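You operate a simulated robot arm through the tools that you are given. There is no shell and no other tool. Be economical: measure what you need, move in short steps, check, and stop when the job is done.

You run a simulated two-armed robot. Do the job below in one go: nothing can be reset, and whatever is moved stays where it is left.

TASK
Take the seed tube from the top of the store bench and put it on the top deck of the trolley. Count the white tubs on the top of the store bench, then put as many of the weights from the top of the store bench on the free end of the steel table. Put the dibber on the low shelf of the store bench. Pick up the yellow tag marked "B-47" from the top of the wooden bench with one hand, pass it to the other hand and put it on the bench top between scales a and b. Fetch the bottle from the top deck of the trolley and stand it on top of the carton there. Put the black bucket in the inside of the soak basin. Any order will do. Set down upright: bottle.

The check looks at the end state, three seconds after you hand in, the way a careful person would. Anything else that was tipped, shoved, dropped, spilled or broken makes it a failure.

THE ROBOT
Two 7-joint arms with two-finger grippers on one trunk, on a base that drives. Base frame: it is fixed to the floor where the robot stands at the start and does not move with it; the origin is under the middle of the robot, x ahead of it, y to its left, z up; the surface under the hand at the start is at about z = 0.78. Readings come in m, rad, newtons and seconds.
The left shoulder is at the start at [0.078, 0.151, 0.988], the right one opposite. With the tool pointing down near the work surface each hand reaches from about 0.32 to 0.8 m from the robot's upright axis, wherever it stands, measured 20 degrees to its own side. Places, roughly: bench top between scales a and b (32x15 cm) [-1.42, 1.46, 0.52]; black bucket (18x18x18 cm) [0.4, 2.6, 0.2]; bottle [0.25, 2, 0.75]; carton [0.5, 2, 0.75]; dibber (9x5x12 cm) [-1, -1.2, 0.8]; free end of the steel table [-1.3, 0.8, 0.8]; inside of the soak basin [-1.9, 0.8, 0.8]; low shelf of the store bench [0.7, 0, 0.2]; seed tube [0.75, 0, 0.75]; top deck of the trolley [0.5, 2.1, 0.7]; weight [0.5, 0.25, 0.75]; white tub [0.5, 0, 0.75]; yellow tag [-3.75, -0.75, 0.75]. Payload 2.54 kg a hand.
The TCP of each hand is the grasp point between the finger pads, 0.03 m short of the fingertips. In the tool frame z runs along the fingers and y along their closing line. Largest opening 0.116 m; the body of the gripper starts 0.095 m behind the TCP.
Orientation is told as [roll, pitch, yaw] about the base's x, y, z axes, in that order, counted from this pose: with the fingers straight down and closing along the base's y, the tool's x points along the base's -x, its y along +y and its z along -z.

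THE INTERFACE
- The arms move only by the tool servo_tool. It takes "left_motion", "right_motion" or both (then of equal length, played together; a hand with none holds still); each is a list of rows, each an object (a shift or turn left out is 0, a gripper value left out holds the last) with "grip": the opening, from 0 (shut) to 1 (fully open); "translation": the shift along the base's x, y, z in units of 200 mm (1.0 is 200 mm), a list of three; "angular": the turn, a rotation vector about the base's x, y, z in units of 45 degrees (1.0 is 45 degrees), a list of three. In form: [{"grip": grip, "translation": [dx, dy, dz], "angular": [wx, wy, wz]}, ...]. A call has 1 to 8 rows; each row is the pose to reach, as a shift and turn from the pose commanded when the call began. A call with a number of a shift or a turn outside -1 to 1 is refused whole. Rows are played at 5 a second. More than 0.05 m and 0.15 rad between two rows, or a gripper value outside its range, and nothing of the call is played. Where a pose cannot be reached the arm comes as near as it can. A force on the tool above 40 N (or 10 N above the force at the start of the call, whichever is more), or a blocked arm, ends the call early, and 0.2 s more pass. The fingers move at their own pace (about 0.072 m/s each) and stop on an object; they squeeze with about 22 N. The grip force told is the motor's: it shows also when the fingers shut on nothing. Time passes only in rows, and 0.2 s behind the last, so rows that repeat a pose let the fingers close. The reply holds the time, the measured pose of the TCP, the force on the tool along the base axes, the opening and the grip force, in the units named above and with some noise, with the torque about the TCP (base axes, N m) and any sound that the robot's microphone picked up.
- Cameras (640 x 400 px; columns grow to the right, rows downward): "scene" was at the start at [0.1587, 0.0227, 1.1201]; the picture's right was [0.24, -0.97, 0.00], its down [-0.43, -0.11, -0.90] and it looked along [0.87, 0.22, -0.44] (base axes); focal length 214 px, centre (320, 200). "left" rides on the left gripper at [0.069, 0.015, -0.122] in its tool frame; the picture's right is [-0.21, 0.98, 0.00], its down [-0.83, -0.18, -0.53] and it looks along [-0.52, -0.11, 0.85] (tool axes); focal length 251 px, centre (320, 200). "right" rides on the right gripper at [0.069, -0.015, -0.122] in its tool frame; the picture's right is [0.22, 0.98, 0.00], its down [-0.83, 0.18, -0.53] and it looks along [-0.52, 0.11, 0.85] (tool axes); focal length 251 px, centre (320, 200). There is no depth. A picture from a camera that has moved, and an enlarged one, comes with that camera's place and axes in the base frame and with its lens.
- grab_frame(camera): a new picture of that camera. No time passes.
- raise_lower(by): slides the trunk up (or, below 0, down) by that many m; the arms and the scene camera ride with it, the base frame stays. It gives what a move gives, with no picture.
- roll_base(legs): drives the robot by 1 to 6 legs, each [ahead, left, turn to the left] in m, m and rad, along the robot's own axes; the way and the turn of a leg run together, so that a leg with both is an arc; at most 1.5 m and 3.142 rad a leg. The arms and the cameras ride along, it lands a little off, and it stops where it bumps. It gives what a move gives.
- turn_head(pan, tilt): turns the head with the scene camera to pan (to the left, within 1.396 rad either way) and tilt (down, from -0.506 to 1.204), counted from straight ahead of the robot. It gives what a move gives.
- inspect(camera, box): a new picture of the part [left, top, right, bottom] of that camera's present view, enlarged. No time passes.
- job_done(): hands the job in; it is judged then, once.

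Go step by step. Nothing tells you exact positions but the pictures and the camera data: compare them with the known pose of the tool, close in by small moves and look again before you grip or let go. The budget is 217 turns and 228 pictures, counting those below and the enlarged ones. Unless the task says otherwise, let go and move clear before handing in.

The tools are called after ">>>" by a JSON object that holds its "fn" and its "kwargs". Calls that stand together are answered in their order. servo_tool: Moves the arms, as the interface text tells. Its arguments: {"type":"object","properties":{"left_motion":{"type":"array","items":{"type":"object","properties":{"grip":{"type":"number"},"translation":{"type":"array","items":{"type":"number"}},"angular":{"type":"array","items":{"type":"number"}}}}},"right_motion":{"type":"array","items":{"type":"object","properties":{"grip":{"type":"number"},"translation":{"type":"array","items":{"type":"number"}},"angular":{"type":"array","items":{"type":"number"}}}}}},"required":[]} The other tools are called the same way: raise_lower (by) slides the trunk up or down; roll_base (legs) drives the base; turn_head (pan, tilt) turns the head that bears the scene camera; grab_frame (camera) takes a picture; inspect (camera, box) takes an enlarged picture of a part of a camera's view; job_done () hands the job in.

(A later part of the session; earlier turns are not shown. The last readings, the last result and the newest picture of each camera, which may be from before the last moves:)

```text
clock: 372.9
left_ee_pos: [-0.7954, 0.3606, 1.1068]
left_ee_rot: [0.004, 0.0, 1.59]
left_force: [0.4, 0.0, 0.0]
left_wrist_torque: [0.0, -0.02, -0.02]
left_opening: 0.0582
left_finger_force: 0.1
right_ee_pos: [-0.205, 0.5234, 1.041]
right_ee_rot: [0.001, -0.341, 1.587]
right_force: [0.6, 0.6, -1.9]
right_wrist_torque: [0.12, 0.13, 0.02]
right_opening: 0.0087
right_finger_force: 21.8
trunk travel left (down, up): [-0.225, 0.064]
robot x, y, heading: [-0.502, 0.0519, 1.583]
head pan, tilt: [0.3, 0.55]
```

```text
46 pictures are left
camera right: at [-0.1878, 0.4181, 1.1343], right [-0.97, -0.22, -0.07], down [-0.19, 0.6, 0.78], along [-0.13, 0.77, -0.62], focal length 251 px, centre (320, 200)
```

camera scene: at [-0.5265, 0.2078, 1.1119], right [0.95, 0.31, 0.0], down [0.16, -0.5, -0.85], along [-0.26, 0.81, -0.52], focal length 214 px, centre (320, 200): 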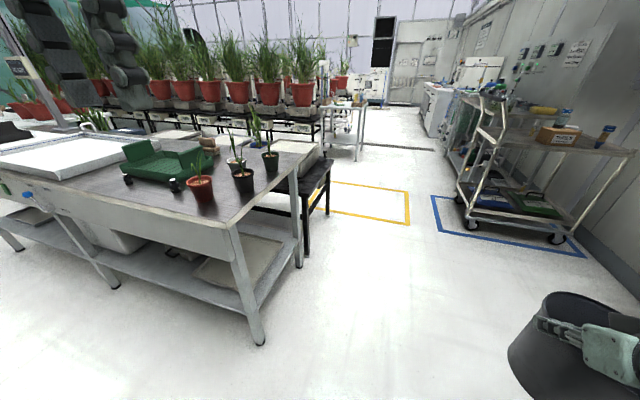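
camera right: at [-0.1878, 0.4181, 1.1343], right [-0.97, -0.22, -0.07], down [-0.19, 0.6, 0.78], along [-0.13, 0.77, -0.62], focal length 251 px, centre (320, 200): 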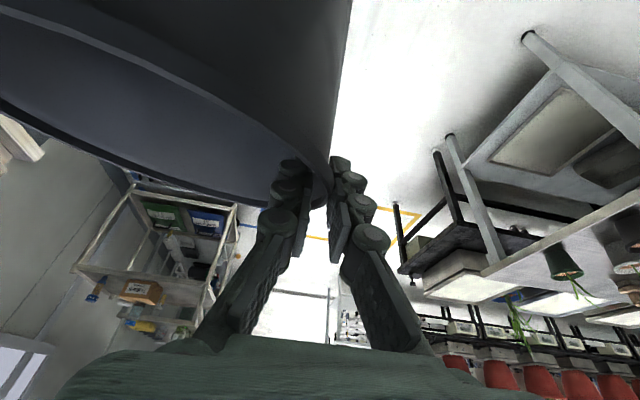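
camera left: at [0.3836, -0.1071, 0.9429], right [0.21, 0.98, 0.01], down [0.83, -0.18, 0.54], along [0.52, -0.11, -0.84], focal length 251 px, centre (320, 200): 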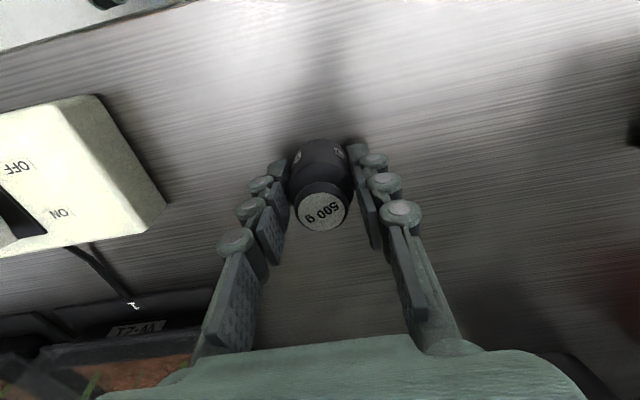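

>>> {"fn": "roll_base", "kwargs": {"legs": [[-0.13, 0, -0.012], [0, 1.3, 0], [0, 0.42, 0]]}}

>>> {"fn": "turn_head", "kwargs": {"pan": -0.2, "tilt": 0.6}}

>>> {"fn": "grab_frame", "kwargs": {"camera": "scene"}}

```text
clock: 390.6
left_ee_pos: [-2.5115, 0.2014, 1.1078]
left_ee_rot: [0.006, -0.001, 1.601]
left_force: [-0.7, -0.7, 0.4]
left_wrist_torque: [0.03, -0.03, -0.02]
left_opening: 0.058
left_finger_force: 0.0
right_ee_pos: [-1.9219, 0.3687, 1.0413]
right_ee_rot: [0.0, -0.343, 1.598]
right_force: [0.4, -0.5, -1.9]
right_wrist_torque: [0.03, 0.18, 0.02]
right_opening: 0.009
right_finger_force: 22.3
trunk travel left (down, up): [-0.225, 0.064]
robot x, y, heading: [-2.2124, -0.1083, 1.597]
head pan, tilt: [0.3, 0.55]
```

```text
clock: 391.6
left_ee_pos: [-2.5097, 0.2021, 1.1082]
left_ee_rot: [0.005, 0.001, 1.603]
left_force: [0.4, 0.7, -0.1]
left_wrist_torque: [-0.01, 0.01, 0.01]
left_opening: 0.0579
left_finger_force: 0.0
right_ee_pos: [-1.9215, 0.3705, 1.0415]
right_ee_rot: [0.001, -0.345, 1.599]
right_force: [0.4, 0.2, -1.7]
right_wrist_torque: [0.08, 0.11, -0.04]
right_opening: 0.0088
right_finger_force: 21.9
trunk travel left (down, up): [-0.225, 0.064]
robot x, y, heading: [-2.2108, -0.1064, 1.596]
head pan, tilt: [-0.201, 0.6]
```

```text
45 pictures are left
camera scene: at [-2.1972, 0.0525, 1.1075], right [0.98, -0.17, 0.0], down [-0.1, -0.56, -0.83], along [0.14, 0.81, -0.56], focal length 214 px, centre (320, 200)
```

scene: 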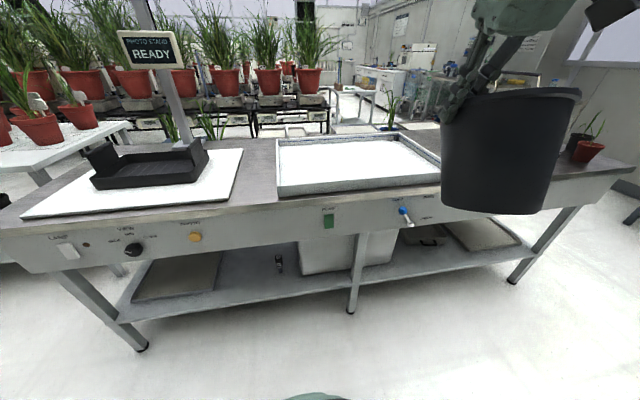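

The basin spans x −2.22…−1.62, y 0.56–0.96. I move forward so that the bucket comes over it.

>>> {"fn": "roll_base", "kwargs": {"legs": [[0.24, 0.06, -0.02]]}}

>>> {"fn": "servo_tool", "kwargs": {"right_motion": [{"translation": [0, 0.2, 0]}, {"translation": [0, 0.4, 0]}, {"translation": [0, 0.6, 0]}, {"translation": [0, 0.72, 0]}]}}

>>> {"fn": "grab_frame", "kwargs": {"camera": "right"}}

>>> {"fn": "grab_frame", "kwargs": {"camera": "scene"}}

```text
clock: 393.4
left_ee_pos: [-2.5662, 0.4482, 1.1062]
left_ee_rot: [0.006, 0.0, 1.581]
left_force: [0.0, -0.2, 0.2]
left_wrist_torque: [-0.02, -0.03, 0.02]
left_opening: 0.0581
left_finger_force: 0.1
right_ee_pos: [-1.9741, 0.6045, 1.0421]
right_ee_rot: [0.003, -0.343, 1.575]
right_force: [0.5, -0.3, -2.5]
right_wrist_torque: [0.03, 0.19, 0.01]
right_opening: 0.0088
right_finger_force: 21.5
trunk travel left (down, up): [-0.225, 0.064]
robot x, y, heading: [-2.2763, 0.1385, 1.58]
head pan, tilt: [-0.201, 0.6]
```

```text
clock: 394.4
left_ee_pos: [-2.5663, 0.4478, 1.1068]
left_ee_rot: [0.005, -0.001, 1.583]
left_force: [-0.2, 0.5, -0.2]
left_wrist_torque: [-0.02, 0.02, 0.0]
left_opening: 0.0581
left_finger_force: 0.0
right_ee_pos: [-1.9777, 0.7483, 1.0393]
right_ee_rot: [0.003, -0.344, 1.576]
right_force: [0.5, -0.1, -1.4]
right_wrist_torque: [0.06, 0.12, 0.01]
right_opening: 0.0088
right_finger_force: 21.3
trunk travel left (down, up): [-0.225, 0.064]
robot x, y, heading: [-2.2755, 0.1398, 1.576]
head pan, tilt: [-0.201, 0.6]
```

```text
44 pictures are left
camera right: at [-1.9612, 0.6431, 1.1316], right [-0.98, -0.21, -0.07], down [-0.18, 0.6, 0.78], along [-0.12, 0.77, -0.62], focal length 251 px, centre (320, 200)
```

right: 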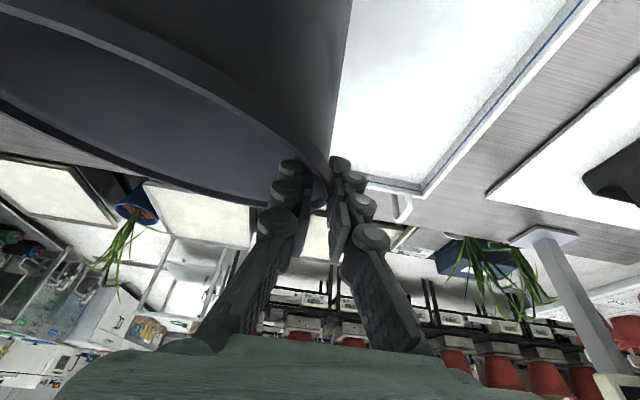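

```text
43 pictures are left
camera scene: at [-2.2557, 0.2928, 1.1074], right [0.98, -0.19, 0.0], down [-0.11, -0.55, -0.82], along [0.16, 0.81, -0.57], focal length 214 px, centre (320, 200)
```

scene: 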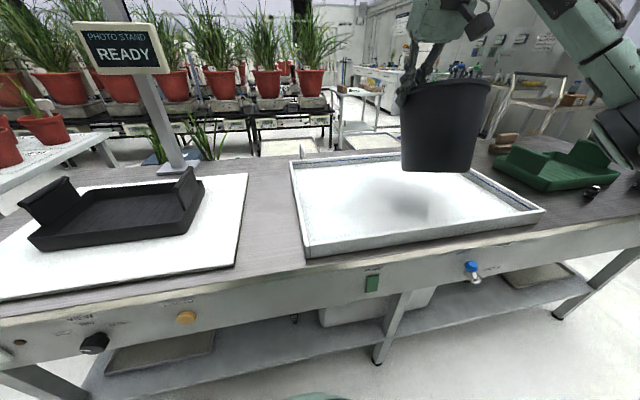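

The bucket is over the basin. I move a little further in and try to level it by tilting the tool back.

>>> {"fn": "servo_tool", "kwargs": {"right_motion": [{"translation": [0, 0.15, 0]}, {"translation": [0, 0.2, -0.1], "angular": [0.14, 0, 0]}, {"translation": [0, 0.2, -0.15], "angular": [0.28, 0, 0]}, {"translation": [0, 0.2, -0.2], "angular": [0.42, 0, 0]}]}}

>>> {"fn": "inspect", "kwargs": {"camera": "scene", "box": [280, 60, 560, 270]}}

```text
clock: 395.4
left_ee_pos: [-2.5646, 0.4472, 1.1068]
left_ee_rot: [0.007, 0.001, 1.582]
left_force: [0.0, -0.4, 0.0]
left_wrist_torque: [0.0, 0.01, -0.04]
left_opening: 0.058
left_finger_force: 0.1
right_ee_pos: [-1.9753, 0.7869, 1.0001]
right_ee_rot: [0.002, -0.677, 1.575]
right_force: [-0.5, 0.9, -2.3]
right_wrist_torque: [0.02, 0.1, -0.01]
right_opening: 0.0088
right_finger_force: 22.4
trunk travel left (down, up): [-0.225, 0.064]
robot x, y, heading: [-2.2724, 0.1375, 1.58]
head pan, tilt: [-0.201, 0.6]
```

```text
1.90 times, centred on (420, 165) of scene
camera zoom: at [-2.2554, 0.2926, 1.1075], right [0.98, -0.19, 0.0], down [-0.11, -0.55, -0.82], along [0.16, 0.81, -0.57], focal length 408 px, centre (130, 267)
```

zoom: 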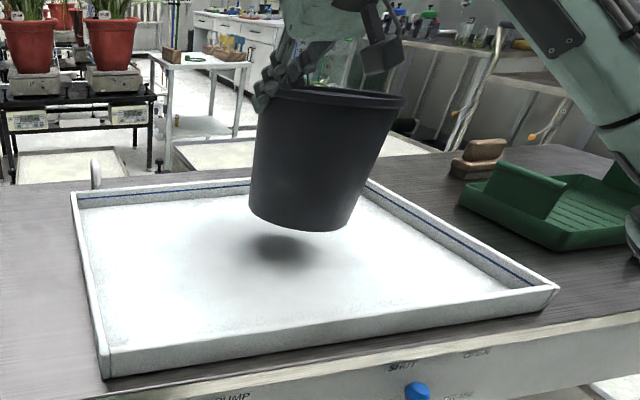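

It is almost level now, well inside the basin. I lower until it touches.

>>> {"fn": "servo_tool", "kwargs": {"right_motion": [{"translation": [0, 0, -0.08], "angular": [0.1, 0, 0]}, {"translation": [0, 0, -0.14], "angular": [0.12, 0, 0]}, {"translation": [0, 0, -0.18], "angular": [0.12, 0, 0]}, {"translation": [0, 0, -0.22], "angular": [0.12, 0, 0]}, {"translation": [0, 0, -0.26], "angular": [0.12, 0, 0]}, {"translation": [0, 0, -0.3], "angular": [0.12, 0, 0]}]}}

>>> {"fn": "inspect", "kwargs": {"camera": "scene", "box": [280, 60, 560, 270]}}

```text
clock: 396.8
left_ee_pos: [-2.5663, 0.4477, 1.1088]
left_ee_rot: [0.004, 0.0, 1.582]
left_force: [-0.4, 0.0, -0.3]
left_wrist_torque: [-0.01, 0.0, -0.02]
left_opening: 0.0581
left_finger_force: 0.0
right_ee_pos: [-1.9726, 0.7889, 0.9442]
right_ee_rot: [-0.001, -0.772, 1.58]
right_force: [-2.0, -0.9, 2.4]
right_wrist_torque: [-0.07, -0.27, -0.05]
right_opening: 0.0087
right_finger_force: 22.1
trunk travel left (down, up): [-0.225, 0.064]
robot x, y, heading: [-2.2731, 0.1357, 1.572]
head pan, tilt: [-0.201, 0.6]
```

```text
1.90 times, centred on (420, 165) of scene
camera zoom: at [-2.256, 0.2922, 1.1077], right [0.98, -0.19, 0.0], down [-0.11, -0.55, -0.83], along [0.16, 0.81, -0.56], focal length 408 px, centre (130, 267)
```

zoom: 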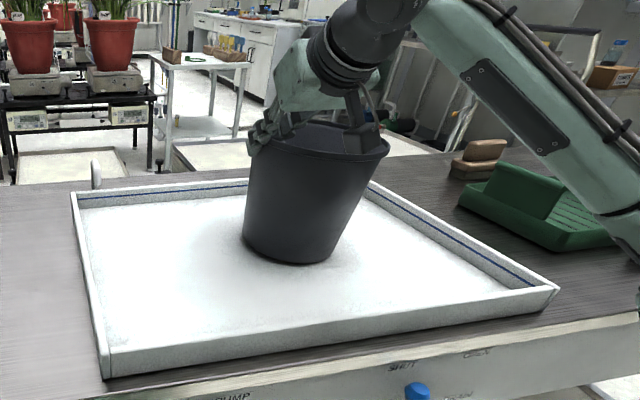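

Touching. I open the fingers slightly and draw back along their axis.

>>> {"fn": "servo_tool", "kwargs": {"right_motion": [{"translation": [0, 0, -0.01]}, {"translation": [0, 0, -0.01], "grip": 0.35}, {"translation": [0, 0, -0.01]}, {"translation": [0, -0.05, 0.05]}, {"translation": [0, -0.15, 0.15]}, {"translation": [0, -0.3, 0.3]}, {"translation": [0, -0.45, 0.45]}]}}

>>> {"fn": "inspect", "kwargs": {"camera": "scene", "box": [280, 60, 560, 270]}}

```text
clock: 398.4
left_ee_pos: [-2.5666, 0.4476, 1.1074]
left_ee_rot: [0.005, 0.0, 1.581]
left_force: [0.1, 0.4, 0.2]
left_wrist_torque: [0.01, 0.01, -0.02]
left_opening: 0.0581
left_finger_force: 0.0
right_ee_pos: [-1.976, 0.6953, 1.0321]
right_ee_rot: [-0.001, -0.768, 1.58]
right_force: [0.0, -1.1, 0.5]
right_wrist_torque: [0.04, -0.01, -0.02]
right_opening: 0.0408
right_finger_force: 0.1
trunk travel left (down, up): [-0.225, 0.064]
robot x, y, heading: [-2.2731, 0.1423, 1.573]
head pan, tilt: [-0.201, 0.6]
```

```text
1.90 times, centred on (420, 165) of scene
camera zoom: at [-2.2559, 0.2922, 1.1075], right [0.98, -0.19, 0.0], down [-0.11, -0.55, -0.83], along [0.16, 0.81, -0.56], focal length 408 px, centre (130, 267)
```

zoom: 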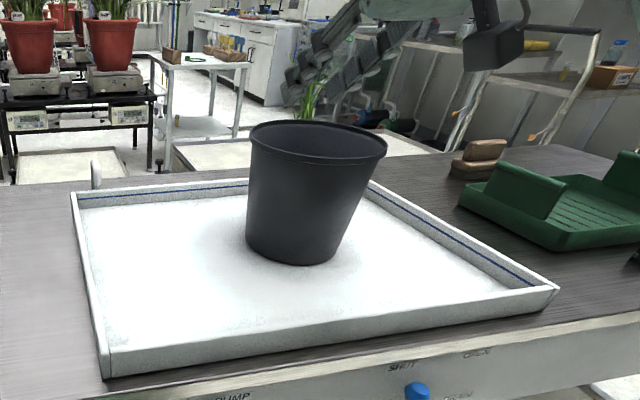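

The black bucket stands in the basin. I fold the right hand, leave the table and drive west towards the wooden bench.

>>> {"fn": "servo_tool", "kwargs": {"right_motion": [{"translation": [0, -0.1, 0.05], "angular": [-0.15, 0, 0]}, {"translation": [0, -0.2, 0.1], "angular": [-0.32, 0, 0]}, {"translation": [0, -0.35, 0.1], "angular": [-0.49, 0, 0]}, {"translation": [0, -0.5, 0.1], "angular": [-0.66, 0, 0]}, {"translation": [0, -0.65, 0.1], "angular": [-0.83, 0, 0]}, {"translation": [0, -0.75, 0.1], "angular": [-0.98, 0, 0]}]}}

>>> {"fn": "roll_base", "kwargs": {"legs": [[-0.2, 0, 0], [0, 1.2, 0]]}}

>>> {"fn": "turn_head", "kwargs": {"pan": 1.39, "tilt": 0.45}}

>>> {"fn": "grab_frame", "kwargs": {"camera": "scene"}}

```text
clock: 399.8
left_ee_pos: [-2.5666, 0.4473, 1.1067]
left_ee_rot: [0.006, 0.001, 1.582]
left_force: [1.3, -0.6, -0.6]
left_wrist_torque: [0.02, 0.0, -0.02]
left_opening: 0.0579
left_finger_force: 0.1
right_ee_pos: [-1.9728, 0.5468, 1.0515]
right_ee_rot: [0.006, 0.003, 1.577]
right_force: [0.7, 0.7, 0.3]
right_wrist_torque: [-0.01, 0.0, -0.01]
right_opening: 0.0406
right_finger_force: 0.1
trunk travel left (down, up): [-0.225, 0.064]
robot x, y, heading: [-2.2769, 0.1377, 1.578]
head pan, tilt: [-0.201, 0.6]
```

```text
clock: 413.0
left_ee_pos: [-3.7911, 0.2293, 1.1081]
left_ee_rot: [0.005, -0.001, 1.588]
left_force: [-1.0, -0.2, 0.9]
left_wrist_torque: [0.0, 0.0, 0.0]
left_opening: 0.0581
left_finger_force: 0.0
right_ee_pos: [-3.1974, 0.3334, 1.0505]
right_ee_rot: [0.004, 0.002, 1.583]
right_force: [-0.8, -0.7, -0.3]
right_wrist_torque: [0.0, 0.0, 0.02]
right_opening: 0.0405
right_finger_force: 0.1
trunk travel left (down, up): [-0.225, 0.064]
robot x, y, heading: [-3.498, -0.0772, 1.583]
head pan, tilt: [-0.201, 0.6]
```

```text
clock: 414.7
left_ee_pos: [-3.7888, 0.2291, 1.107]
left_ee_rot: [0.006, 0.001, 1.587]
left_force: [-0.1, -0.1, 0.2]
left_wrist_torque: [0.01, -0.03, -0.02]
left_opening: 0.058
left_finger_force: 0.0
right_ee_pos: [-3.1966, 0.3322, 1.0509]
right_ee_rot: [0.004, 0.001, 1.583]
right_force: [-0.1, -0.3, -0.4]
right_wrist_torque: [0.0, -0.01, 0.01]
right_opening: 0.0407
right_finger_force: 0.1
trunk travel left (down, up): [-0.225, 0.064]
robot x, y, heading: [-3.4918, -0.0793, 1.584]
head pan, tilt: [1.389, 0.45]
```

```text
39 pictures are left
camera scene: at [-3.5854, 0.0049, 1.121], right [0.17, 0.99, 0.0], down [0.43, -0.07, -0.9], along [-0.89, 0.15, -0.44], focal length 214 px, centre (320, 200)
```

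scene: 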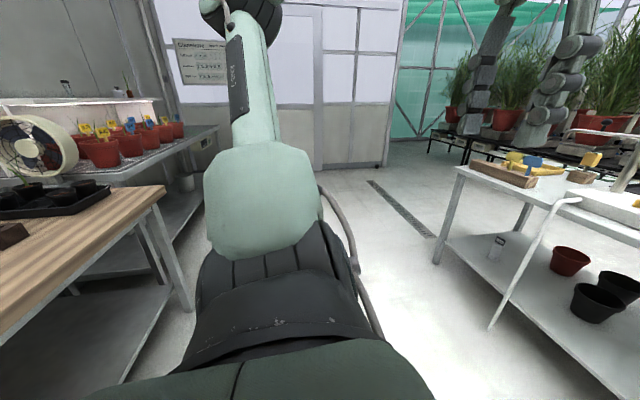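

The wooden bench is south of me, its front edge at about y −0.48. I step forward a little, turn round and look at its top.

>>> {"fn": "roll_base", "kwargs": {"legs": [[0.15, 0, 0], [0, 0, 3.13]]}}

>>> {"fn": "turn_head", "kwargs": {"pan": 0.0, "tilt": 0.5}}

>>> {"fn": "grab_frame", "kwargs": {"camera": "scene"}}

```text
clock: 423.5
left_ee_pos: [-3.2108, -0.2447, 1.1081]
left_ee_rot: [0.006, 0.001, -1.579]
left_force: [0.4, 0.0, 0.0]
left_wrist_torque: [0.03, 0.0, -0.01]
left_opening: 0.0581
left_finger_force: 0.0
right_ee_pos: [-3.8058, -0.3338, 1.0509]
right_ee_rot: [0.003, 0.002, -1.583]
right_force: [-0.2, -0.8, 0.0]
right_wrist_torque: [0.05, 0.0, 0.0]
right_opening: 0.0405
right_finger_force: 0.0
trunk travel left (down, up): [-0.225, 0.064]
robot x, y, heading: [-3.4984, 0.0737, -1.583]
head pan, tilt: [1.389, 0.45]
```

```text
clock: 425.1
left_ee_pos: [-3.2102, -0.2449, 1.1071]
left_ee_rot: [0.006, -0.002, -1.577]
left_force: [0.2, 0.1, -0.4]
left_wrist_torque: [0.0, 0.01, -0.01]
left_opening: 0.0579
left_finger_force: 0.0
right_ee_pos: [-3.8071, -0.3338, 1.0521]
right_ee_rot: [0.003, 0.0, -1.582]
right_force: [0.7, -0.4, 0.3]
right_wrist_torque: [-0.02, 0.02, -0.01]
right_opening: 0.0407
right_finger_force: 0.0
trunk travel left (down, up): [-0.225, 0.064]
robot x, y, heading: [-3.4996, 0.0706, -1.585]
head pan, tilt: [0.0, 0.499]
```

```text
38 pictures are left
camera scene: at [-3.4978, -0.088, 1.1166], right [-1.0, 0.01, 0.0], down [0.01, 0.48, -0.88], along [-0.01, -0.88, -0.48], focal length 214 px, centre (320, 200)
```

scene: 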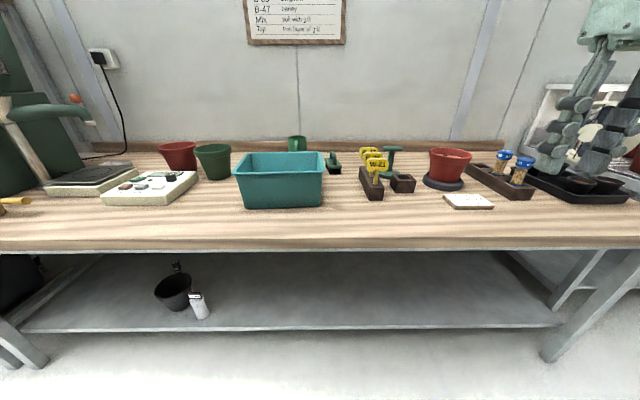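

>>> {"fn": "inspect", "kwargs": {"camera": "scene", "box": [320, 130, 440, 220]}}

```text
4.44 times, centred on (380, 175) of scene
camera zoom: at [-3.4978, -0.088, 1.1166], right [-1.0, 0.01, 0.0], down [0.01, 0.48, -0.88], along [-0.01, -0.88, -0.48], focal length 953 px, centre (53, 311)
```

zoom: 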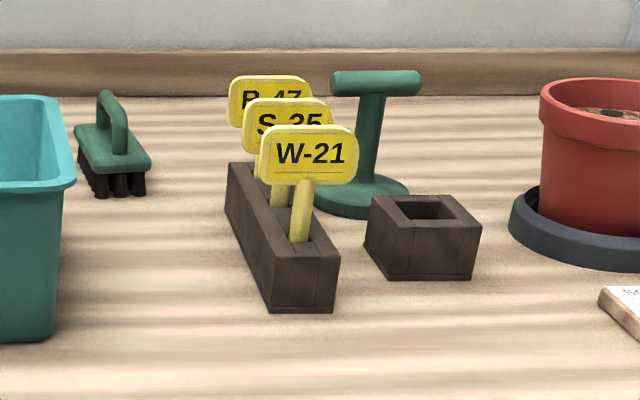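

Three tags stand in a holder; B-47 is the rearmost, at about (−3.70, −0.89). I'll take it with the left hand, gripping the plate's left part, so I place the base with the tag to my left front.

>>> {"fn": "servo_tool", "kwargs": {"right_motion": [{"translation": [0.1, 0.2, 0.1]}, {"translation": [0.2, 0.35, 0.2]}], "left_motion": [{"translation": [0, 0, 0.0]}, {"translation": [0, 0, 0.0], "grip": 0.45}]}}

>>> {"fn": "roll_base", "kwargs": {"legs": [[0, -0.4, 0.015], [0.21, 0, 0]]}}

>>> {"fn": "turn_head", "kwargs": {"pan": 0.35, "tilt": 0.5}}

>>> {"fn": "grab_frame", "kwargs": {"camera": "scene"}}

```text
clock: 425.7
left_ee_pos: [-3.2106, -0.2438, 1.1072]
left_ee_rot: [0.006, 0.001, -1.579]
left_force: [-0.7, -0.2, 1.0]
left_wrist_torque: [-0.02, 0.02, -0.02]
left_opening: 0.0523
left_finger_force: 0.0
right_ee_pos: [-3.7664, -0.2662, 1.0916]
right_ee_rot: [0.004, 0.002, -1.583]
right_force: [-0.6, 0.2, 0.3]
right_wrist_torque: [-0.02, 0.03, 0.04]
right_opening: 0.0405
right_finger_force: 0.0
trunk travel left (down, up): [-0.225, 0.064]
robot x, y, heading: [-3.4968, 0.07, -1.582]
head pan, tilt: [0.0, 0.499]
```

```text
clock: 431.3
left_ee_pos: [-3.6039, -0.4506, 1.1071]
left_ee_rot: [0.005, -0.001, -1.558]
left_force: [0.0, -0.8, -0.6]
left_wrist_torque: [0.05, 0.03, 0.02]
left_opening: 0.0524
left_finger_force: 0.0
right_ee_pos: [-4.1576, -0.4811, 1.0915]
right_ee_rot: [0.005, 0.0, -1.564]
right_force: [-0.1, -0.4, -0.9]
right_wrist_torque: [0.04, -0.01, -0.03]
right_opening: 0.0408
right_finger_force: 0.0
trunk travel left (down, up): [-0.225, 0.064]
robot x, y, heading: [-3.8955, -0.1384, -1.567]
head pan, tilt: [0.0, 0.499]
```

```text
clock: 432.1
left_ee_pos: [-3.6043, -0.4495, 1.1071]
left_ee_rot: [0.005, 0.0, -1.559]
left_force: [-0.5, -0.5, 0.8]
left_wrist_torque: [0.04, 0.03, -0.01]
left_opening: 0.0521
left_finger_force: 0.0
right_ee_pos: [-4.1589, -0.4808, 1.092]
right_ee_rot: [0.004, 0.003, -1.564]
right_force: [-0.3, 0.0, 0.4]
right_wrist_torque: [-0.02, 0.01, 0.0]
right_opening: 0.0404
right_finger_force: 0.0
trunk travel left (down, up): [-0.225, 0.064]
robot x, y, heading: [-3.8948, -0.1352, -1.568]
head pan, tilt: [0.351, 0.499]
```

```text
36 pictures are left
camera scene: at [-3.8625, -0.2919, 1.1166], right [-0.94, -0.35, 0.0], down [-0.17, 0.45, -0.88], along [0.31, -0.82, -0.48], focal length 214 px, centre (320, 200)
```

scene: 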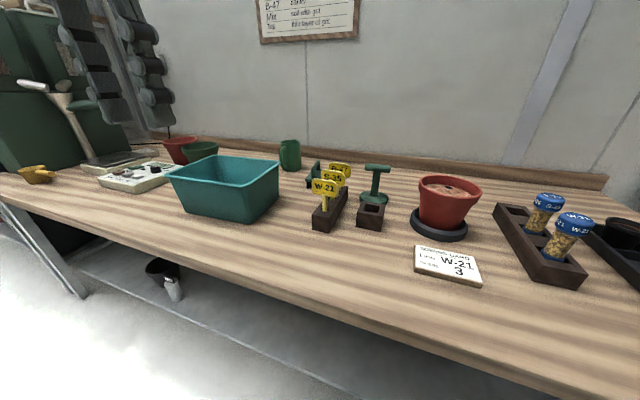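

Triangulated, B-47's plate is at (−3.699, −0.911, 0.876). I go 5 cm nearer and bring the left hand over it, turned to close fore-and-aft.

>>> {"fn": "roll_base", "kwargs": {"legs": [[0.06, 0, 0]]}}

>>> {"fn": "servo_tool", "kwargs": {"left_motion": [{"translation": [0, -0.12, 0], "angular": [0, 0, -0.17]}, {"translation": [-0.05, -0.24, 0], "angular": [0, 0, -0.34]}, {"translation": [-0.1, -0.36, 0], "angular": [0, 0, -0.51]}, {"translation": [-0.15, -0.48, 0], "angular": [0, 0, -0.68]}, {"translation": [-0.2, -0.6, 0], "angular": [0, 0, -0.85]}, {"translation": [-0.25, -0.7, 0], "angular": [0, 0, -1.0]}]}}

>>> {"fn": "servo_tool", "kwargs": {"left_motion": [{"translation": [-0.03, -0.15, -0.05], "angular": [0, 0, -0.17]}, {"translation": [-0.06, -0.3, -0.1], "angular": [0, 0, -0.34]}, {"translation": [-0.1, -0.45, -0.15], "angular": [0, 0, -0.51]}, {"translation": [-0.13, -0.6, -0.2], "angular": [0, 0, -0.68]}, {"translation": [-0.13, -0.75, -0.25], "angular": [0, 0, -0.85]}, {"translation": [-0.13, -0.9, -0.3], "angular": [0, 0, -1.0]}]}}

>>> {"fn": "grab_frame", "kwargs": {"camera": "left"}}

```text
clock: 433.1
left_ee_pos: [-3.6058, -0.5084, 1.1059]
left_ee_rot: [0.006, 0.001, -1.56]
left_force: [-0.3, -0.8, -0.1]
left_wrist_torque: [0.05, -0.01, 0.01]
left_opening: 0.0524
left_finger_force: 0.0
right_ee_pos: [-4.1569, -0.5403, 1.0911]
right_ee_rot: [0.004, 0.003, -1.564]
right_force: [0.0, 0.4, -0.1]
right_wrist_torque: [0.03, -0.03, 0.01]
right_opening: 0.0405
right_finger_force: 0.1
trunk travel left (down, up): [-0.225, 0.064]
robot x, y, heading: [-3.8978, -0.1974, -1.563]
head pan, tilt: [0.351, 0.499]
```

```text
clock: 434.5
left_ee_pos: [-3.6539, -0.6476, 1.1071]
left_ee_rot: [0.006, 0.0, -2.349]
left_force: [-0.2, -0.3, 0.4]
left_wrist_torque: [0.0, 0.02, -0.01]
left_opening: 0.0522
left_finger_force: 0.0
right_ee_pos: [-4.1585, -0.5398, 1.0908]
right_ee_rot: [0.006, 0.001, -1.565]
right_force: [-0.1, 0.2, 0.5]
right_wrist_torque: [0.0, 0.0, 0.05]
right_opening: 0.0406
right_finger_force: 0.0
trunk travel left (down, up): [-0.225, 0.064]
robot x, y, heading: [-3.8977, -0.1987, -1.564]
head pan, tilt: [0.351, 0.499]
```

```text
clock: 435.9
left_ee_pos: [-3.6666, -0.8055, 1.0376]
left_ee_rot: [0.005, -0.002, -3.133]
left_force: [0.2, -0.2, 0.0]
left_wrist_torque: [0.07, -0.04, -0.02]
left_opening: 0.0522
left_finger_force: 0.0
left hand out of reach, approached as far as the arm can: row 5, 6
right_ee_pos: [-4.159, -0.5392, 1.0907]
right_ee_rot: [0.005, 0.003, -1.563]
right_force: [-0.6, 0.0, 0.2]
right_wrist_torque: [0.0, 0.01, 0.01]
right_opening: 0.0404
right_finger_force: 0.0
trunk travel left (down, up): [-0.225, 0.064]
robot x, y, heading: [-3.8929, -0.1964, -1.563]
head pan, tilt: [0.351, 0.499]
```

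```text
35 pictures are left
camera left: at [-3.5965, -0.8196, 1.1595], right [-0.2, -0.98, 0.01], down [-0.83, 0.18, 0.53], along [-0.52, 0.1, -0.85], focal length 251 px, centre (320, 200)
```

left: 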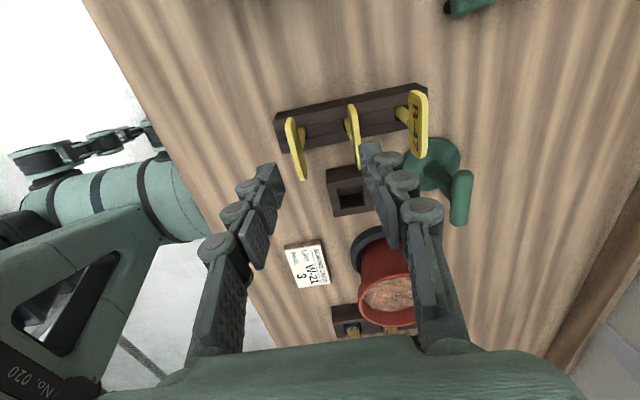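

The reach runs out at this height, so I raise the trunk a little, edge 4 cm nearer, and continue at a lower height just above the plates.

>>> {"fn": "raise_lower", "kwargs": {"by": 0.06}}

>>> {"fn": "roll_base", "kwargs": {"legs": [[0.045, 0, 0]]}}

>>> {"fn": "servo_tool", "kwargs": {"left_motion": [{"translation": [0, 0, -0.2]}, {"translation": [0, 0, -0.4]}, {"translation": [0, 0, -0.65]}, {"translation": [-0.05, -0.12, -0.7]}, {"translation": [-0.07, -0.22, -0.72]}, {"translation": [-0.07, -0.31, -0.72]}]}}

>>> {"fn": "grab_frame", "kwargs": {"camera": "left"}}

```text
clock: 436.9
left_ee_pos: [-3.6658, -0.8042, 1.0977]
left_ee_rot: [0.006, -0.001, -3.129]
left_force: [0.5, -0.7, -0.3]
left_wrist_torque: [-0.04, 0.02, -0.02]
left_opening: 0.0522
left_finger_force: 0.1
right_ee_pos: [-4.1578, -0.5402, 1.1503]
right_ee_rot: [0.003, 0.002, -1.564]
right_force: [0.4, -0.3, 0.0]
right_wrist_torque: [-0.02, -0.01, -0.01]
right_opening: 0.0404
right_finger_force: 0.0
trunk travel left (down, up): [-0.285, 0.004]
robot x, y, heading: [-3.8973, -0.1988, -1.56]
head pan, tilt: [0.351, 0.499]
```

```text
clock: 437.8
left_ee_pos: [-3.6668, -0.8506, 1.0967]
left_ee_rot: [0.004, 0.0, -3.13]
left_force: [0.1, -0.4, 0.1]
left_wrist_torque: [0.08, 0.04, 0.0]
left_opening: 0.0524
left_finger_force: 0.1
right_ee_pos: [-4.1572, -0.5852, 1.1509]
right_ee_rot: [0.002, 0.003, -1.564]
right_force: [-0.1, -0.4, 0.0]
right_wrist_torque: [0.05, -0.01, 0.0]
right_opening: 0.0409
right_finger_force: 0.1
trunk travel left (down, up): [-0.285, 0.004]
robot x, y, heading: [-3.8978, -0.2401, -1.561]
head pan, tilt: [0.351, 0.499]
```

```text
clock: 439.2
left_ee_pos: [-3.6745, -0.8922, 0.9521]
left_ee_rot: [0.007, -0.001, -3.131]
left_force: [0.1, -0.6, 0.1]
left_wrist_torque: [0.03, -0.01, 0.0]
left_opening: 0.0523
left_finger_force: 0.0
left hand out of reach, approached as far as the arm can: row 6
right_ee_pos: [-4.1584, -0.5833, 1.1511]
right_ee_rot: [0.002, 0.003, -1.566]
right_force: [-0.4, -0.7, -0.1]
right_wrist_torque: [-0.02, 0.01, 0.02]
right_opening: 0.0407
right_finger_force: 0.0
trunk travel left (down, up): [-0.285, 0.004]
robot x, y, heading: [-3.8954, -0.2432, -1.568]
head pan, tilt: [0.351, 0.499]
```

```text
34 pictures are left
camera left: at [-3.6042, -0.9071, 1.0748], right [-0.2, -0.98, 0.01], down [-0.83, 0.18, 0.53], along [-0.52, 0.1, -0.85], focal length 251 px, centre (320, 200)
```

left: 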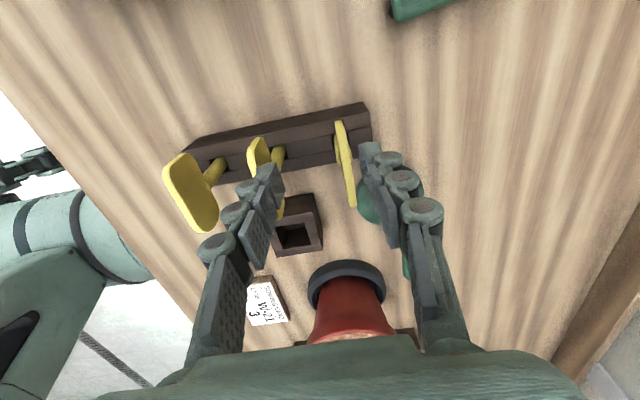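

B-47's plate is between the fingers, 2 cm further back. I move onto it, lower and close.

>>> {"fn": "servo_tool", "kwargs": {"left_motion": [{"translation": [0, -0.06, -0.05]}, {"translation": [0, -0.105, -0.12]}, {"translation": [0, -0.105, -0.22]}, {"translation": [0, -0.105, -0.3]}]}}

>>> {"fn": "grab_frame", "kwargs": {"camera": "left"}}

```text
clock: 440.2
left_ee_pos: [-3.6629, -0.8992, 0.8953]
left_ee_rot: [0.007, -0.003, -3.131]
left_force: [0.3, 0.5, -0.1]
left_wrist_torque: [-0.01, -0.03, -0.02]
left_opening: 0.0523
left_finger_force: 0.1
left hand out of reach, approached as far as the arm can: row 1, 2, 3, 4
right_ee_pos: [-4.1569, -0.5857, 1.1507]
right_ee_rot: [0.005, 0.001, -1.564]
right_force: [0.3, -0.5, 0.5]
right_wrist_torque: [0.02, 0.01, 0.0]
right_opening: 0.0408
right_finger_force: 0.0
trunk travel left (down, up): [-0.285, 0.004]
robot x, y, heading: [-3.898, -0.2398, -1.563]
head pan, tilt: [0.351, 0.499]
```

```text
33 pictures are left
camera left: at [-3.5936, -0.9124, 1.017], right [-0.2, -0.98, 0.01], down [-0.83, 0.18, 0.53], along [-0.52, 0.1, -0.85], focal length 251 px, centre (320, 200)
```

left: 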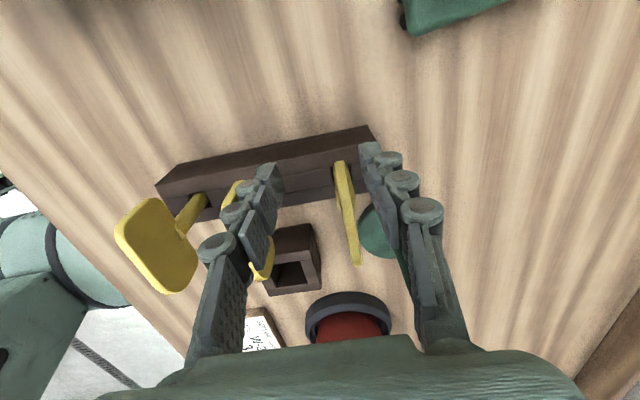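

>>> {"fn": "roll_base", "kwargs": {"legs": [[0.015, 0, 0]]}}

>>> {"fn": "servo_tool", "kwargs": {"left_motion": [{"grip": 0.2}, {"grip": 0.0}, {}, {}]}}

>>> {"fn": "grab_frame", "kwargs": {"camera": "left"}}

```text
clock: 441.0
left_ee_pos: [-3.6635, -0.9143, 0.895]
left_ee_rot: [0.008, -0.003, -3.129]
left_force: [0.2, 0.3, -0.7]
left_wrist_torque: [0.02, 0.01, 0.0]
left_opening: 0.0521
left_finger_force: 0.1
right_ee_pos: [-4.1577, -0.5998, 1.1526]
right_ee_rot: [0.004, 0.002, -1.563]
right_force: [-0.1, -0.5, 0.0]
right_wrist_torque: [0.03, -0.02, -0.03]
right_opening: 0.0406
right_finger_force: 0.0
trunk travel left (down, up): [-0.285, 0.004]
robot x, y, heading: [-3.8964, -0.2553, -1.566]
head pan, tilt: [0.351, 0.499]
```

```text
clock: 442.0
left_ee_pos: [-3.6632, -0.9134, 0.8954]
left_ee_rot: [0.007, -0.001, -3.132]
left_force: [-0.2, 2.6, 0.0]
left_wrist_torque: [0.19, -0.02, -0.06]
left_opening: 0.0061
left_finger_force: 21.9
right_ee_pos: [-4.1572, -0.5995, 1.1513]
right_ee_rot: [0.005, 0.003, -1.566]
right_force: [1.1, -0.1, -0.3]
right_wrist_torque: [0.02, 0.02, 0.01]
right_opening: 0.041
right_finger_force: 0.1
trunk travel left (down, up): [-0.285, 0.004]
robot x, y, heading: [-3.8934, -0.256, -1.568]
head pan, tilt: [0.351, 0.499]
```

```text
32 pictures are left
camera left: at [-3.5933, -0.9271, 1.0173], right [-0.2, -0.98, 0.01], down [-0.83, 0.18, 0.53], along [-0.52, 0.1, -0.85], focal length 251 px, centre (320, 200)
```

left: 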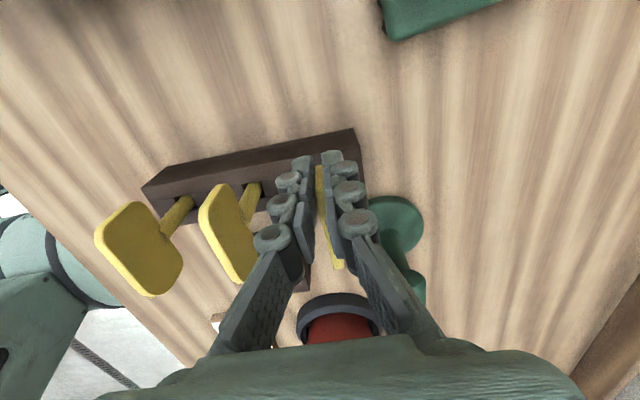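

B-47 is gripped by the left part of its plate. I lift it straight out of the slot.

>>> {"fn": "servo_tool", "kwargs": {"left_motion": [{"translation": [0, 0, 0.08]}, {"translation": [0, 0.0, 0.16]}, {"translation": [0, 0.01, 0.24]}, {"translation": [0, 0.04, 0.32]}, {"translation": [0.0, 0.08, 0.42]}, {"translation": [0.0, 0.12, 0.55]}]}}

>>> {"fn": "inspect", "kwargs": {"camera": "scene", "box": [230, 60, 450, 240]}}

```text
clock: 443.4
left_ee_pos: [-3.6636, -0.8885, 1.0046]
left_ee_rot: [0.007, -0.002, -3.13]
left_force: [0.4, 0.5, 0.0]
left_wrist_torque: [-0.03, -0.02, 0.02]
left_opening: 0.006
left_finger_force: 21.8
right_ee_pos: [-4.1585, -0.5987, 1.1517]
right_ee_rot: [0.003, 0.003, -1.565]
right_force: [-0.2, -0.1, 0.0]
right_wrist_torque: [0.01, 0.0, -0.02]
right_opening: 0.0405
right_finger_force: 0.0
trunk travel left (down, up): [-0.285, 0.004]
robot x, y, heading: [-3.8954, -0.2566, -1.572]
head pan, tilt: [0.351, 0.499]
```

```text
2.22 times, centred on (340, 150) of scene
camera zoom: at [-3.8618, -0.4097, 1.1766], right [-0.94, -0.35, 0.0], down [-0.17, 0.45, -0.88], along [0.31, -0.82, -0.48], focal length 477 px, centre (276, 311)
```

zoom: 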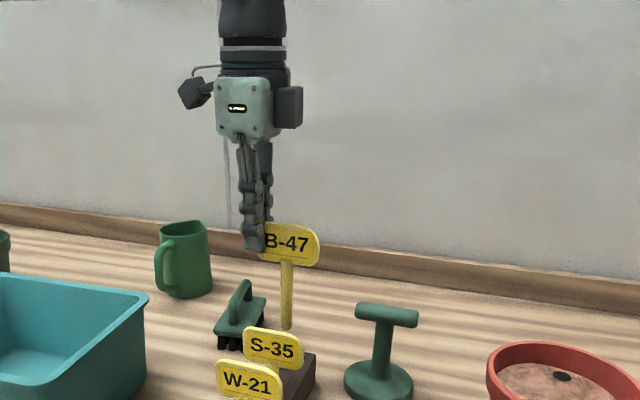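

B-47 is out and hangs stick down. I raise it over the other tags and draw it back towards me.

>>> {"fn": "servo_tool", "kwargs": {"left_motion": [{"translation": [0, 0.05, 0.12]}, {"translation": [0, 0.12, 0.26]}, {"translation": [-0.02, 0.32, 0.36]}, {"translation": [-0.05, 0.55, 0.38]}, {"translation": [-0.1, 0.78, 0.38]}, {"translation": [-0.15, 1.0, 0.38]}]}}

>>> {"fn": "roll_base", "kwargs": {"legs": [[-0.3, 0, 0]]}}

>>> {"fn": "servo_tool", "kwargs": {"right_motion": [{"translation": [0.05, 0, -0.05], "angular": [0, 0, 0.17]}, {"translation": [0.1, 0, -0.1], "angular": [0, 0, 0.34]}, {"translation": [0.15, 0, -0.15], "angular": [0, 0, 0.51]}, {"translation": [0.2, 0, -0.2], "angular": [0, 0, 0.68]}, {"translation": [0.2, 0, -0.2], "angular": [0, 0, 0.85]}, {"translation": [0.2, 0, -0.2], "angular": [0, 0, 1.0]}]}}

>>> {"fn": "servo_tool", "kwargs": {"right_motion": [{"angular": [0, 0, 0.17]}, {"angular": [0, 0, 0.34]}, {"angular": [0, 0, 0.51]}, {"angular": [0, 0, 0.68]}, {"angular": [0, 0, 0.85]}, {"angular": [0, 0, 1.0]}]}}

```text
clock: 444.8
left_ee_pos: [-3.691, -0.683, 1.0811]
left_ee_rot: [0.006, -0.002, -3.13]
left_force: [0.2, 0.1, -0.5]
left_wrist_torque: [-0.03, 0.01, -0.01]
left_opening: 0.0056
left_finger_force: 21.8
right_ee_pos: [-4.1592, -0.5986, 1.1513]
right_ee_rot: [0.002, 0.0, -1.564]
right_force: [-0.6, -0.3, 0.6]
right_wrist_torque: [0.01, 0.03, -0.02]
right_opening: 0.0405
right_finger_force: 0.0
trunk travel left (down, up): [-0.285, 0.004]
robot x, y, heading: [-3.895, -0.2542, -1.563]
head pan, tilt: [0.351, 0.499]
```

```text
clock: 446.8
left_ee_pos: [-3.6917, -0.3791, 1.0809]
left_ee_rot: [0.008, -0.003, -3.128]
left_force: [1.0, 0.6, 0.2]
left_wrist_torque: [-0.01, 0.02, 0.01]
left_opening: 0.0061
left_finger_force: 22.5
right_ee_pos: [-4.1596, -0.2983, 1.1516]
right_ee_rot: [0.005, 0.002, -1.56]
right_force: [-0.6, -0.8, 0.4]
right_wrist_torque: [-0.01, 0.02, 0.03]
right_opening: 0.0407
right_finger_force: 0.1
trunk travel left (down, up): [-0.285, 0.004]
robot x, y, heading: [-3.8946, 0.0466, -1.559]
head pan, tilt: [0.351, 0.499]
```

```text
clock: 448.2
left_ee_pos: [-3.6925, -0.381, 1.0799]
left_ee_rot: [0.006, 0.001, -3.126]
left_force: [-0.4, 0.0, 0.1]
left_wrist_torque: [0.01, 0.0, 0.01]
left_opening: 0.0059
left_finger_force: 21.7
right_ee_pos: [-4.1192, -0.2971, 1.1116]
right_ee_rot: [0.003, 0.002, -0.773]
right_force: [0.9, -0.7, 0.7]
right_wrist_torque: [0.01, 0.02, 0.0]
right_opening: 0.0406
right_finger_force: 0.0
trunk travel left (down, up): [-0.285, 0.004]
robot x, y, heading: [-3.8974, 0.0429, -1.559]
head pan, tilt: [0.351, 0.499]
```

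```text
clock: 449.6
left_ee_pos: [-3.6926, -0.3799, 1.0805]
left_ee_rot: [0.007, 0.0, -3.128]
left_force: [0.6, -0.6, -0.5]
left_wrist_torque: [0.02, -0.01, 0.03]
left_opening: 0.006
left_finger_force: 22.2
right_ee_pos: [-4.1188, -0.2982, 1.1109]
right_ee_rot: [0.003, 0.002, 0.013]
right_force: [0.3, 0.2, 0.7]
right_wrist_torque: [0.02, -0.02, -0.03]
right_opening: 0.0407
right_finger_force: 0.0
trunk travel left (down, up): [-0.285, 0.004]
robot x, y, heading: [-3.8974, 0.0439, -1.56]
head pan, tilt: [0.351, 0.499]
```

Both grippers now close fore-and-aft. I bring the tag to the middle and tilt the right hand to come at the plate's right edge from the side.

>>> {"fn": "servo_tool", "kwargs": {"left_motion": [{"translation": [-0.15, 0, 0]}, {"translation": [-0.3, 0, 0]}, {"translation": [-0.45, 0, 0]}, {"translation": [-0.6, 0, 0]}, {"translation": [-0.6, 0, 0]}, {"translation": [-0.6, 0, 0]}], "right_motion": [{"translation": [0, -0.1, 0.05], "angular": [0, -0.16, 0], "grip": 0.4}, {"translation": [0, -0.2, 0.1], "angular": [0, -0.33, 0]}, {"translation": [0.05, -0.3, 0.15], "angular": [0, -0.5, 0]}, {"translation": [0.1, -0.4, 0.2], "angular": [0, -0.67, 0]}, {"translation": [0.15, -0.41, 0.2], "angular": [0, -0.84, 0]}, {"translation": [0.2, -0.41, 0.2], "angular": [0, -1.0, 0]}]}}

>>> {"fn": "turn_head", "kwargs": {"pan": 0.0, "tilt": 0.3}}

>>> {"fn": "grab_frame", "kwargs": {"camera": "scene"}}

>>> {"fn": "grab_frame", "kwargs": {"camera": "right"}}

```text
clock: 451.0
left_ee_pos: [-3.8134, -0.3826, 1.0791]
left_ee_rot: [0.008, -0.002, -3.126]
left_force: [-0.3, -0.3, 1.1]
left_wrist_torque: [-0.01, -0.01, -0.01]
left_opening: 0.0059
left_finger_force: 22.6
right_ee_pos: [-4.0783, -0.3817, 1.1514]
right_ee_rot: [-0.004, -0.786, 0.015]
right_force: [0.2, 0.6, 0.4]
right_wrist_torque: [-0.01, 0.0, 0.03]
right_opening: 0.0464
right_finger_force: 0.1
trunk travel left (down, up): [-0.285, 0.004]
robot x, y, heading: [-3.899, 0.0442, -1.558]
head pan, tilt: [0.351, 0.499]
```

```text
clock: 451.9
left_ee_pos: [-3.8126, -0.382, 1.0781]
left_ee_rot: [0.006, -0.002, -3.126]
left_force: [-0.3, -1.4, 0.0]
left_wrist_torque: [0.05, -0.01, 0.03]
left_opening: 0.0062
left_finger_force: 21.8
right_ee_pos: [-4.0788, -0.38, 1.152]
right_ee_rot: [-0.004, -0.784, 0.014]
right_force: [-0.5, 0.4, 0.1]
right_wrist_torque: [0.02, -0.01, -0.03]
right_opening: 0.0465
right_finger_force: 0.1
trunk travel left (down, up): [-0.285, 0.004]
robot x, y, heading: [-3.899, 0.0461, -1.557]
head pan, tilt: [0.0, 0.3]
```

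```text
30 pictures are left
camera scene: at [-3.8948, -0.1157, 1.1949], right [-1.0, -0.01, 0.0], down [0.0, 0.3, -0.96], along [0.01, -0.96, -0.3], focal length 214 px, centre (320, 200)
```

scene: 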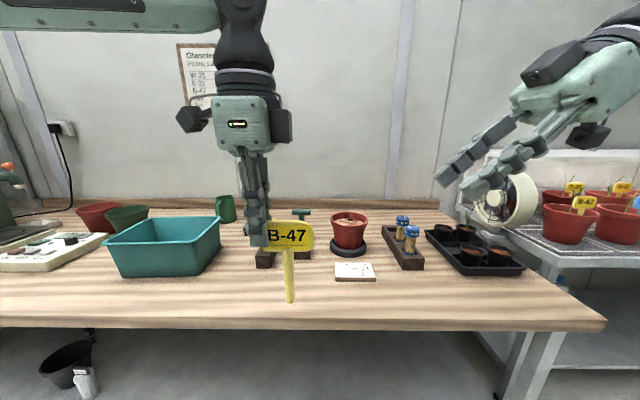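

```text
29 pictures are left
camera right: at [-4.2137, -0.3953, 1.1898], right [-0.16, 0.97, -0.16], down [0.21, 0.19, 0.96], along [0.96, 0.12, -0.23], focal length 251 px, centre (320, 200)
```

right: 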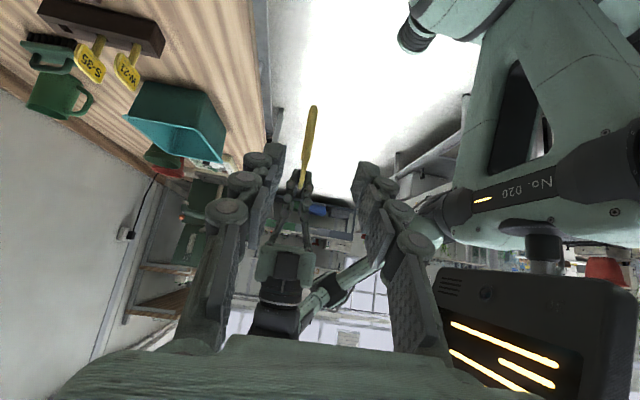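

The tag is edge-on, centred between the right fingers. I move in along the finger axis to the plate's right edge.

>>> {"fn": "servo_tool", "kwargs": {"right_motion": [{"translation": [0.2, 0, -0.08]}, {"translation": [0.4, -0.005, -0.16]}, {"translation": [0.6, -0.005, -0.24]}, {"translation": [0.8, -0.005, -0.32]}, {"translation": [1.0, -0.005, -0.4]}]}}

>>> {"fn": "inspect", "kwargs": {"camera": "scene", "box": [200, 120, 460, 320]}}

```text
clock: 453.1
left_ee_pos: [-3.8127, -0.381, 1.0787]
left_ee_rot: [0.008, -0.001, -3.125]
left_force: [0.2, 0.2, 0.1]
left_wrist_torque: [0.0, 0.0, -0.03]
left_opening: 0.0061
left_finger_force: 21.8
right_ee_pos: [-3.8796, -0.3791, 1.0707]
right_ee_rot: [-0.006, -0.784, 0.015]
right_force: [-0.2, -0.8, 0.8]
right_wrist_torque: [0.0, 0.02, 0.04]
right_opening: 0.0462
right_finger_force: 0.0
trunk travel left (down, up): [-0.285, 0.004]
robot x, y, heading: [-3.8965, 0.0406, -1.555]
head pan, tilt: [0.0, 0.3]
```

```text
2.00 times, centred on (330, 220) of scene
camera zoom: at [-3.8944, -0.1158, 1.1949], right [-1.0, -0.01, 0.0], down [0.0, 0.3, -0.96], along [0.01, -0.96, -0.3], focal length 429 px, centre (300, 160)
```

zoom: 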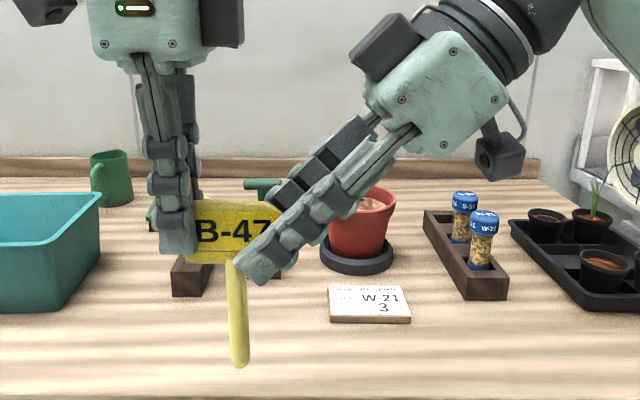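

The right fingers straddle the plate's right part. I close the right hand, then release with the left.

>>> {"fn": "servo_tool", "kwargs": {"right_motion": [{"grip": 0.0}, {}, {}, {}]}}

>>> {"fn": "servo_tool", "kwargs": {"left_motion": [{"grip": 0.35}, {}, {"translation": [0.1, 0, 0.1]}, {"translation": [0.2, 0, 0.25]}, {"translation": [0.35, 0, 0.4]}, {"translation": [0.55, 0, 0.4]}, {"translation": [0.75, 0, 0.4]}, {"translation": [0.95, 0, 0.4]}]}}

>>> {"fn": "inspect", "kwargs": {"camera": "scene", "box": [200, 120, 460, 320]}}

```text
clock: 454.1
left_ee_pos: [-3.8138, -0.3808, 1.0793]
left_ee_rot: [0.008, -0.005, -3.129]
left_force: [-6.4, 13.5, 4.0]
left_wrist_torque: [0.28, 0.32, -0.29]
left_opening: 0.0062
left_finger_force: 22.3
right_ee_pos: [-3.8822, -0.3795, 1.0708]
right_ee_rot: [-0.006, -0.785, 0.014]
right_force: [7.0, -12.6, -5.3]
right_wrist_torque: [-0.16, 0.05, -0.58]
right_opening: 0.0061
right_finger_force: 22.1
trunk travel left (down, up): [-0.285, 0.004]
robot x, y, heading: [-3.9038, 0.0464, -1.559]
head pan, tilt: [0.0, 0.3]
```

```text
clock: 455.9
left_ee_pos: [-3.6249, -0.3798, 1.1589]
left_ee_rot: [0.008, -0.001, -3.128]
left_force: [-0.2, -0.4, 0.0]
left_wrist_torque: [0.01, 0.01, -0.03]
left_opening: 0.0405
left_finger_force: 0.1
right_ee_pos: [-3.8814, -0.3785, 1.071]
right_ee_rot: [-0.007, -0.783, 0.015]
right_force: [1.0, -1.2, -0.6]
right_wrist_torque: [-0.02, 0.01, 0.0]
right_opening: 0.0059
right_finger_force: 22.1
trunk travel left (down, up): [-0.285, 0.004]
robot x, y, heading: [-3.8968, 0.0471, -1.564]
head pan, tilt: [0.0, 0.3]
```

```text
2.00 times, centred on (330, 220) of scene
camera zoom: at [-3.8943, -0.1155, 1.195], right [-1.0, -0.01, 0.0], down [0.0, 0.3, -0.96], along [0.01, -0.96, -0.3], focal length 429 px, centre (300, 160)
```

zoom: 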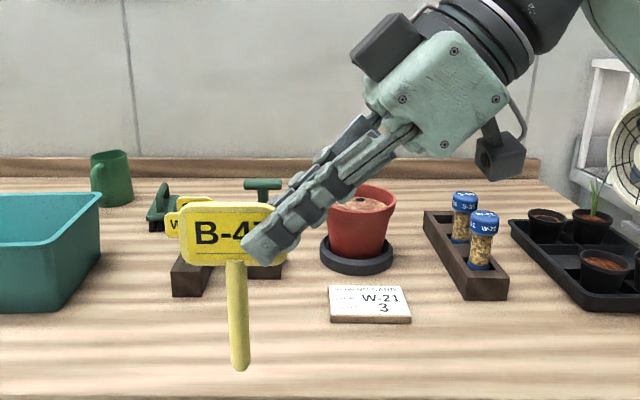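

The hand-over worked: the right hand holds B-47. Now I go back east along the aisle, round to the north side of the low black bench with the scales.

>>> {"fn": "roll_base", "kwargs": {"legs": [[-0.05, 0, -0.007], [0, 1.5, 0], [0, 1.5, 0], [0, 0.48, 0]]}}

>>> {"fn": "roll_base", "kwargs": {"legs": [[-1.2, 0, 0], [-0.75, 0, 0]]}}

>>> {"fn": "turn_head", "kwargs": {"pan": -0.8, "tilt": 0.5}}

>>> {"fn": "grab_frame", "kwargs": {"camera": "scene"}}

```text
clock: 489.3
left_ee_pos: [-0.2437, -0.4987, 1.1591]
left_ee_rot: [0.007, -0.001, 3.069]
left_force: [0.8, 0.1, -0.1]
left_wrist_torque: [0.03, -0.01, 0.0]
left_opening: 0.0405
left_finger_force: 0.0
right_ee_pos: [-0.4994, -0.4747, 1.0715]
right_ee_rot: [-0.005, -0.785, -0.073]
right_force: [0.8, -0.6, 0.3]
right_wrist_torque: [0.01, 0.01, 0.0]
right_opening: 0.0059
right_finger_force: 22.0
trunk travel left (down, up): [-0.285, 0.004]
robot x, y, heading: [-0.4777, -0.0453, -1.649]
head pan, tilt: [0.0, 0.3]
```

```text
clock: 499.3
left_ee_pos: [-0.0754, 1.492, 1.1597]
left_ee_rot: [0.007, -0.001, 3.062]
left_force: [0.7, 0.9, 0.7]
left_wrist_torque: [-0.02, -0.01, -0.01]
left_opening: 0.0406
left_finger_force: 0.0
right_ee_pos: [-0.3325, 1.518, 1.0709]
right_ee_rot: [-0.005, -0.783, -0.083]
right_force: [0.1, -0.1, -0.9]
right_wrist_torque: [0.02, 0.01, 0.03]
right_opening: 0.006
right_finger_force: 21.7
trunk travel left (down, up): [-0.285, 0.004]
robot x, y, heading: [-0.3131, 1.9394, -1.657]
head pan, tilt: [0.0, 0.3]
```

```text
clock: 500.4
left_ee_pos: [-0.0762, 1.4912, 1.1596]
left_ee_rot: [0.007, -0.002, 3.061]
left_force: [0.0, 0.0, -0.1]
left_wrist_torque: [0.04, -0.03, -0.01]
left_opening: 0.0407
left_finger_force: 0.2
right_ee_pos: [-0.3325, 1.5171, 1.0708]
right_ee_rot: [-0.005, -0.785, -0.083]
right_force: [-0.3, -0.6, -0.5]
right_wrist_torque: [0.01, 0.01, -0.02]
right_opening: 0.006
right_finger_force: 22.0
trunk travel left (down, up): [-0.285, 0.004]
robot x, y, heading: [-0.309, 1.943, -1.658]
head pan, tilt: [-0.799, 0.499]
```

```text
26 pictures are left
camera scene: at [-0.3819, 1.816, 1.1766], right [-0.63, 0.77, 0.0], down [0.37, 0.3, -0.88], along [-0.68, -0.56, -0.48], focal length 214 px, centre (320, 200)
```

scene: 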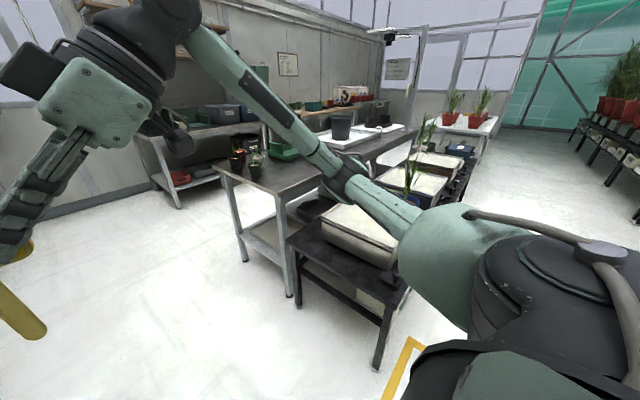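

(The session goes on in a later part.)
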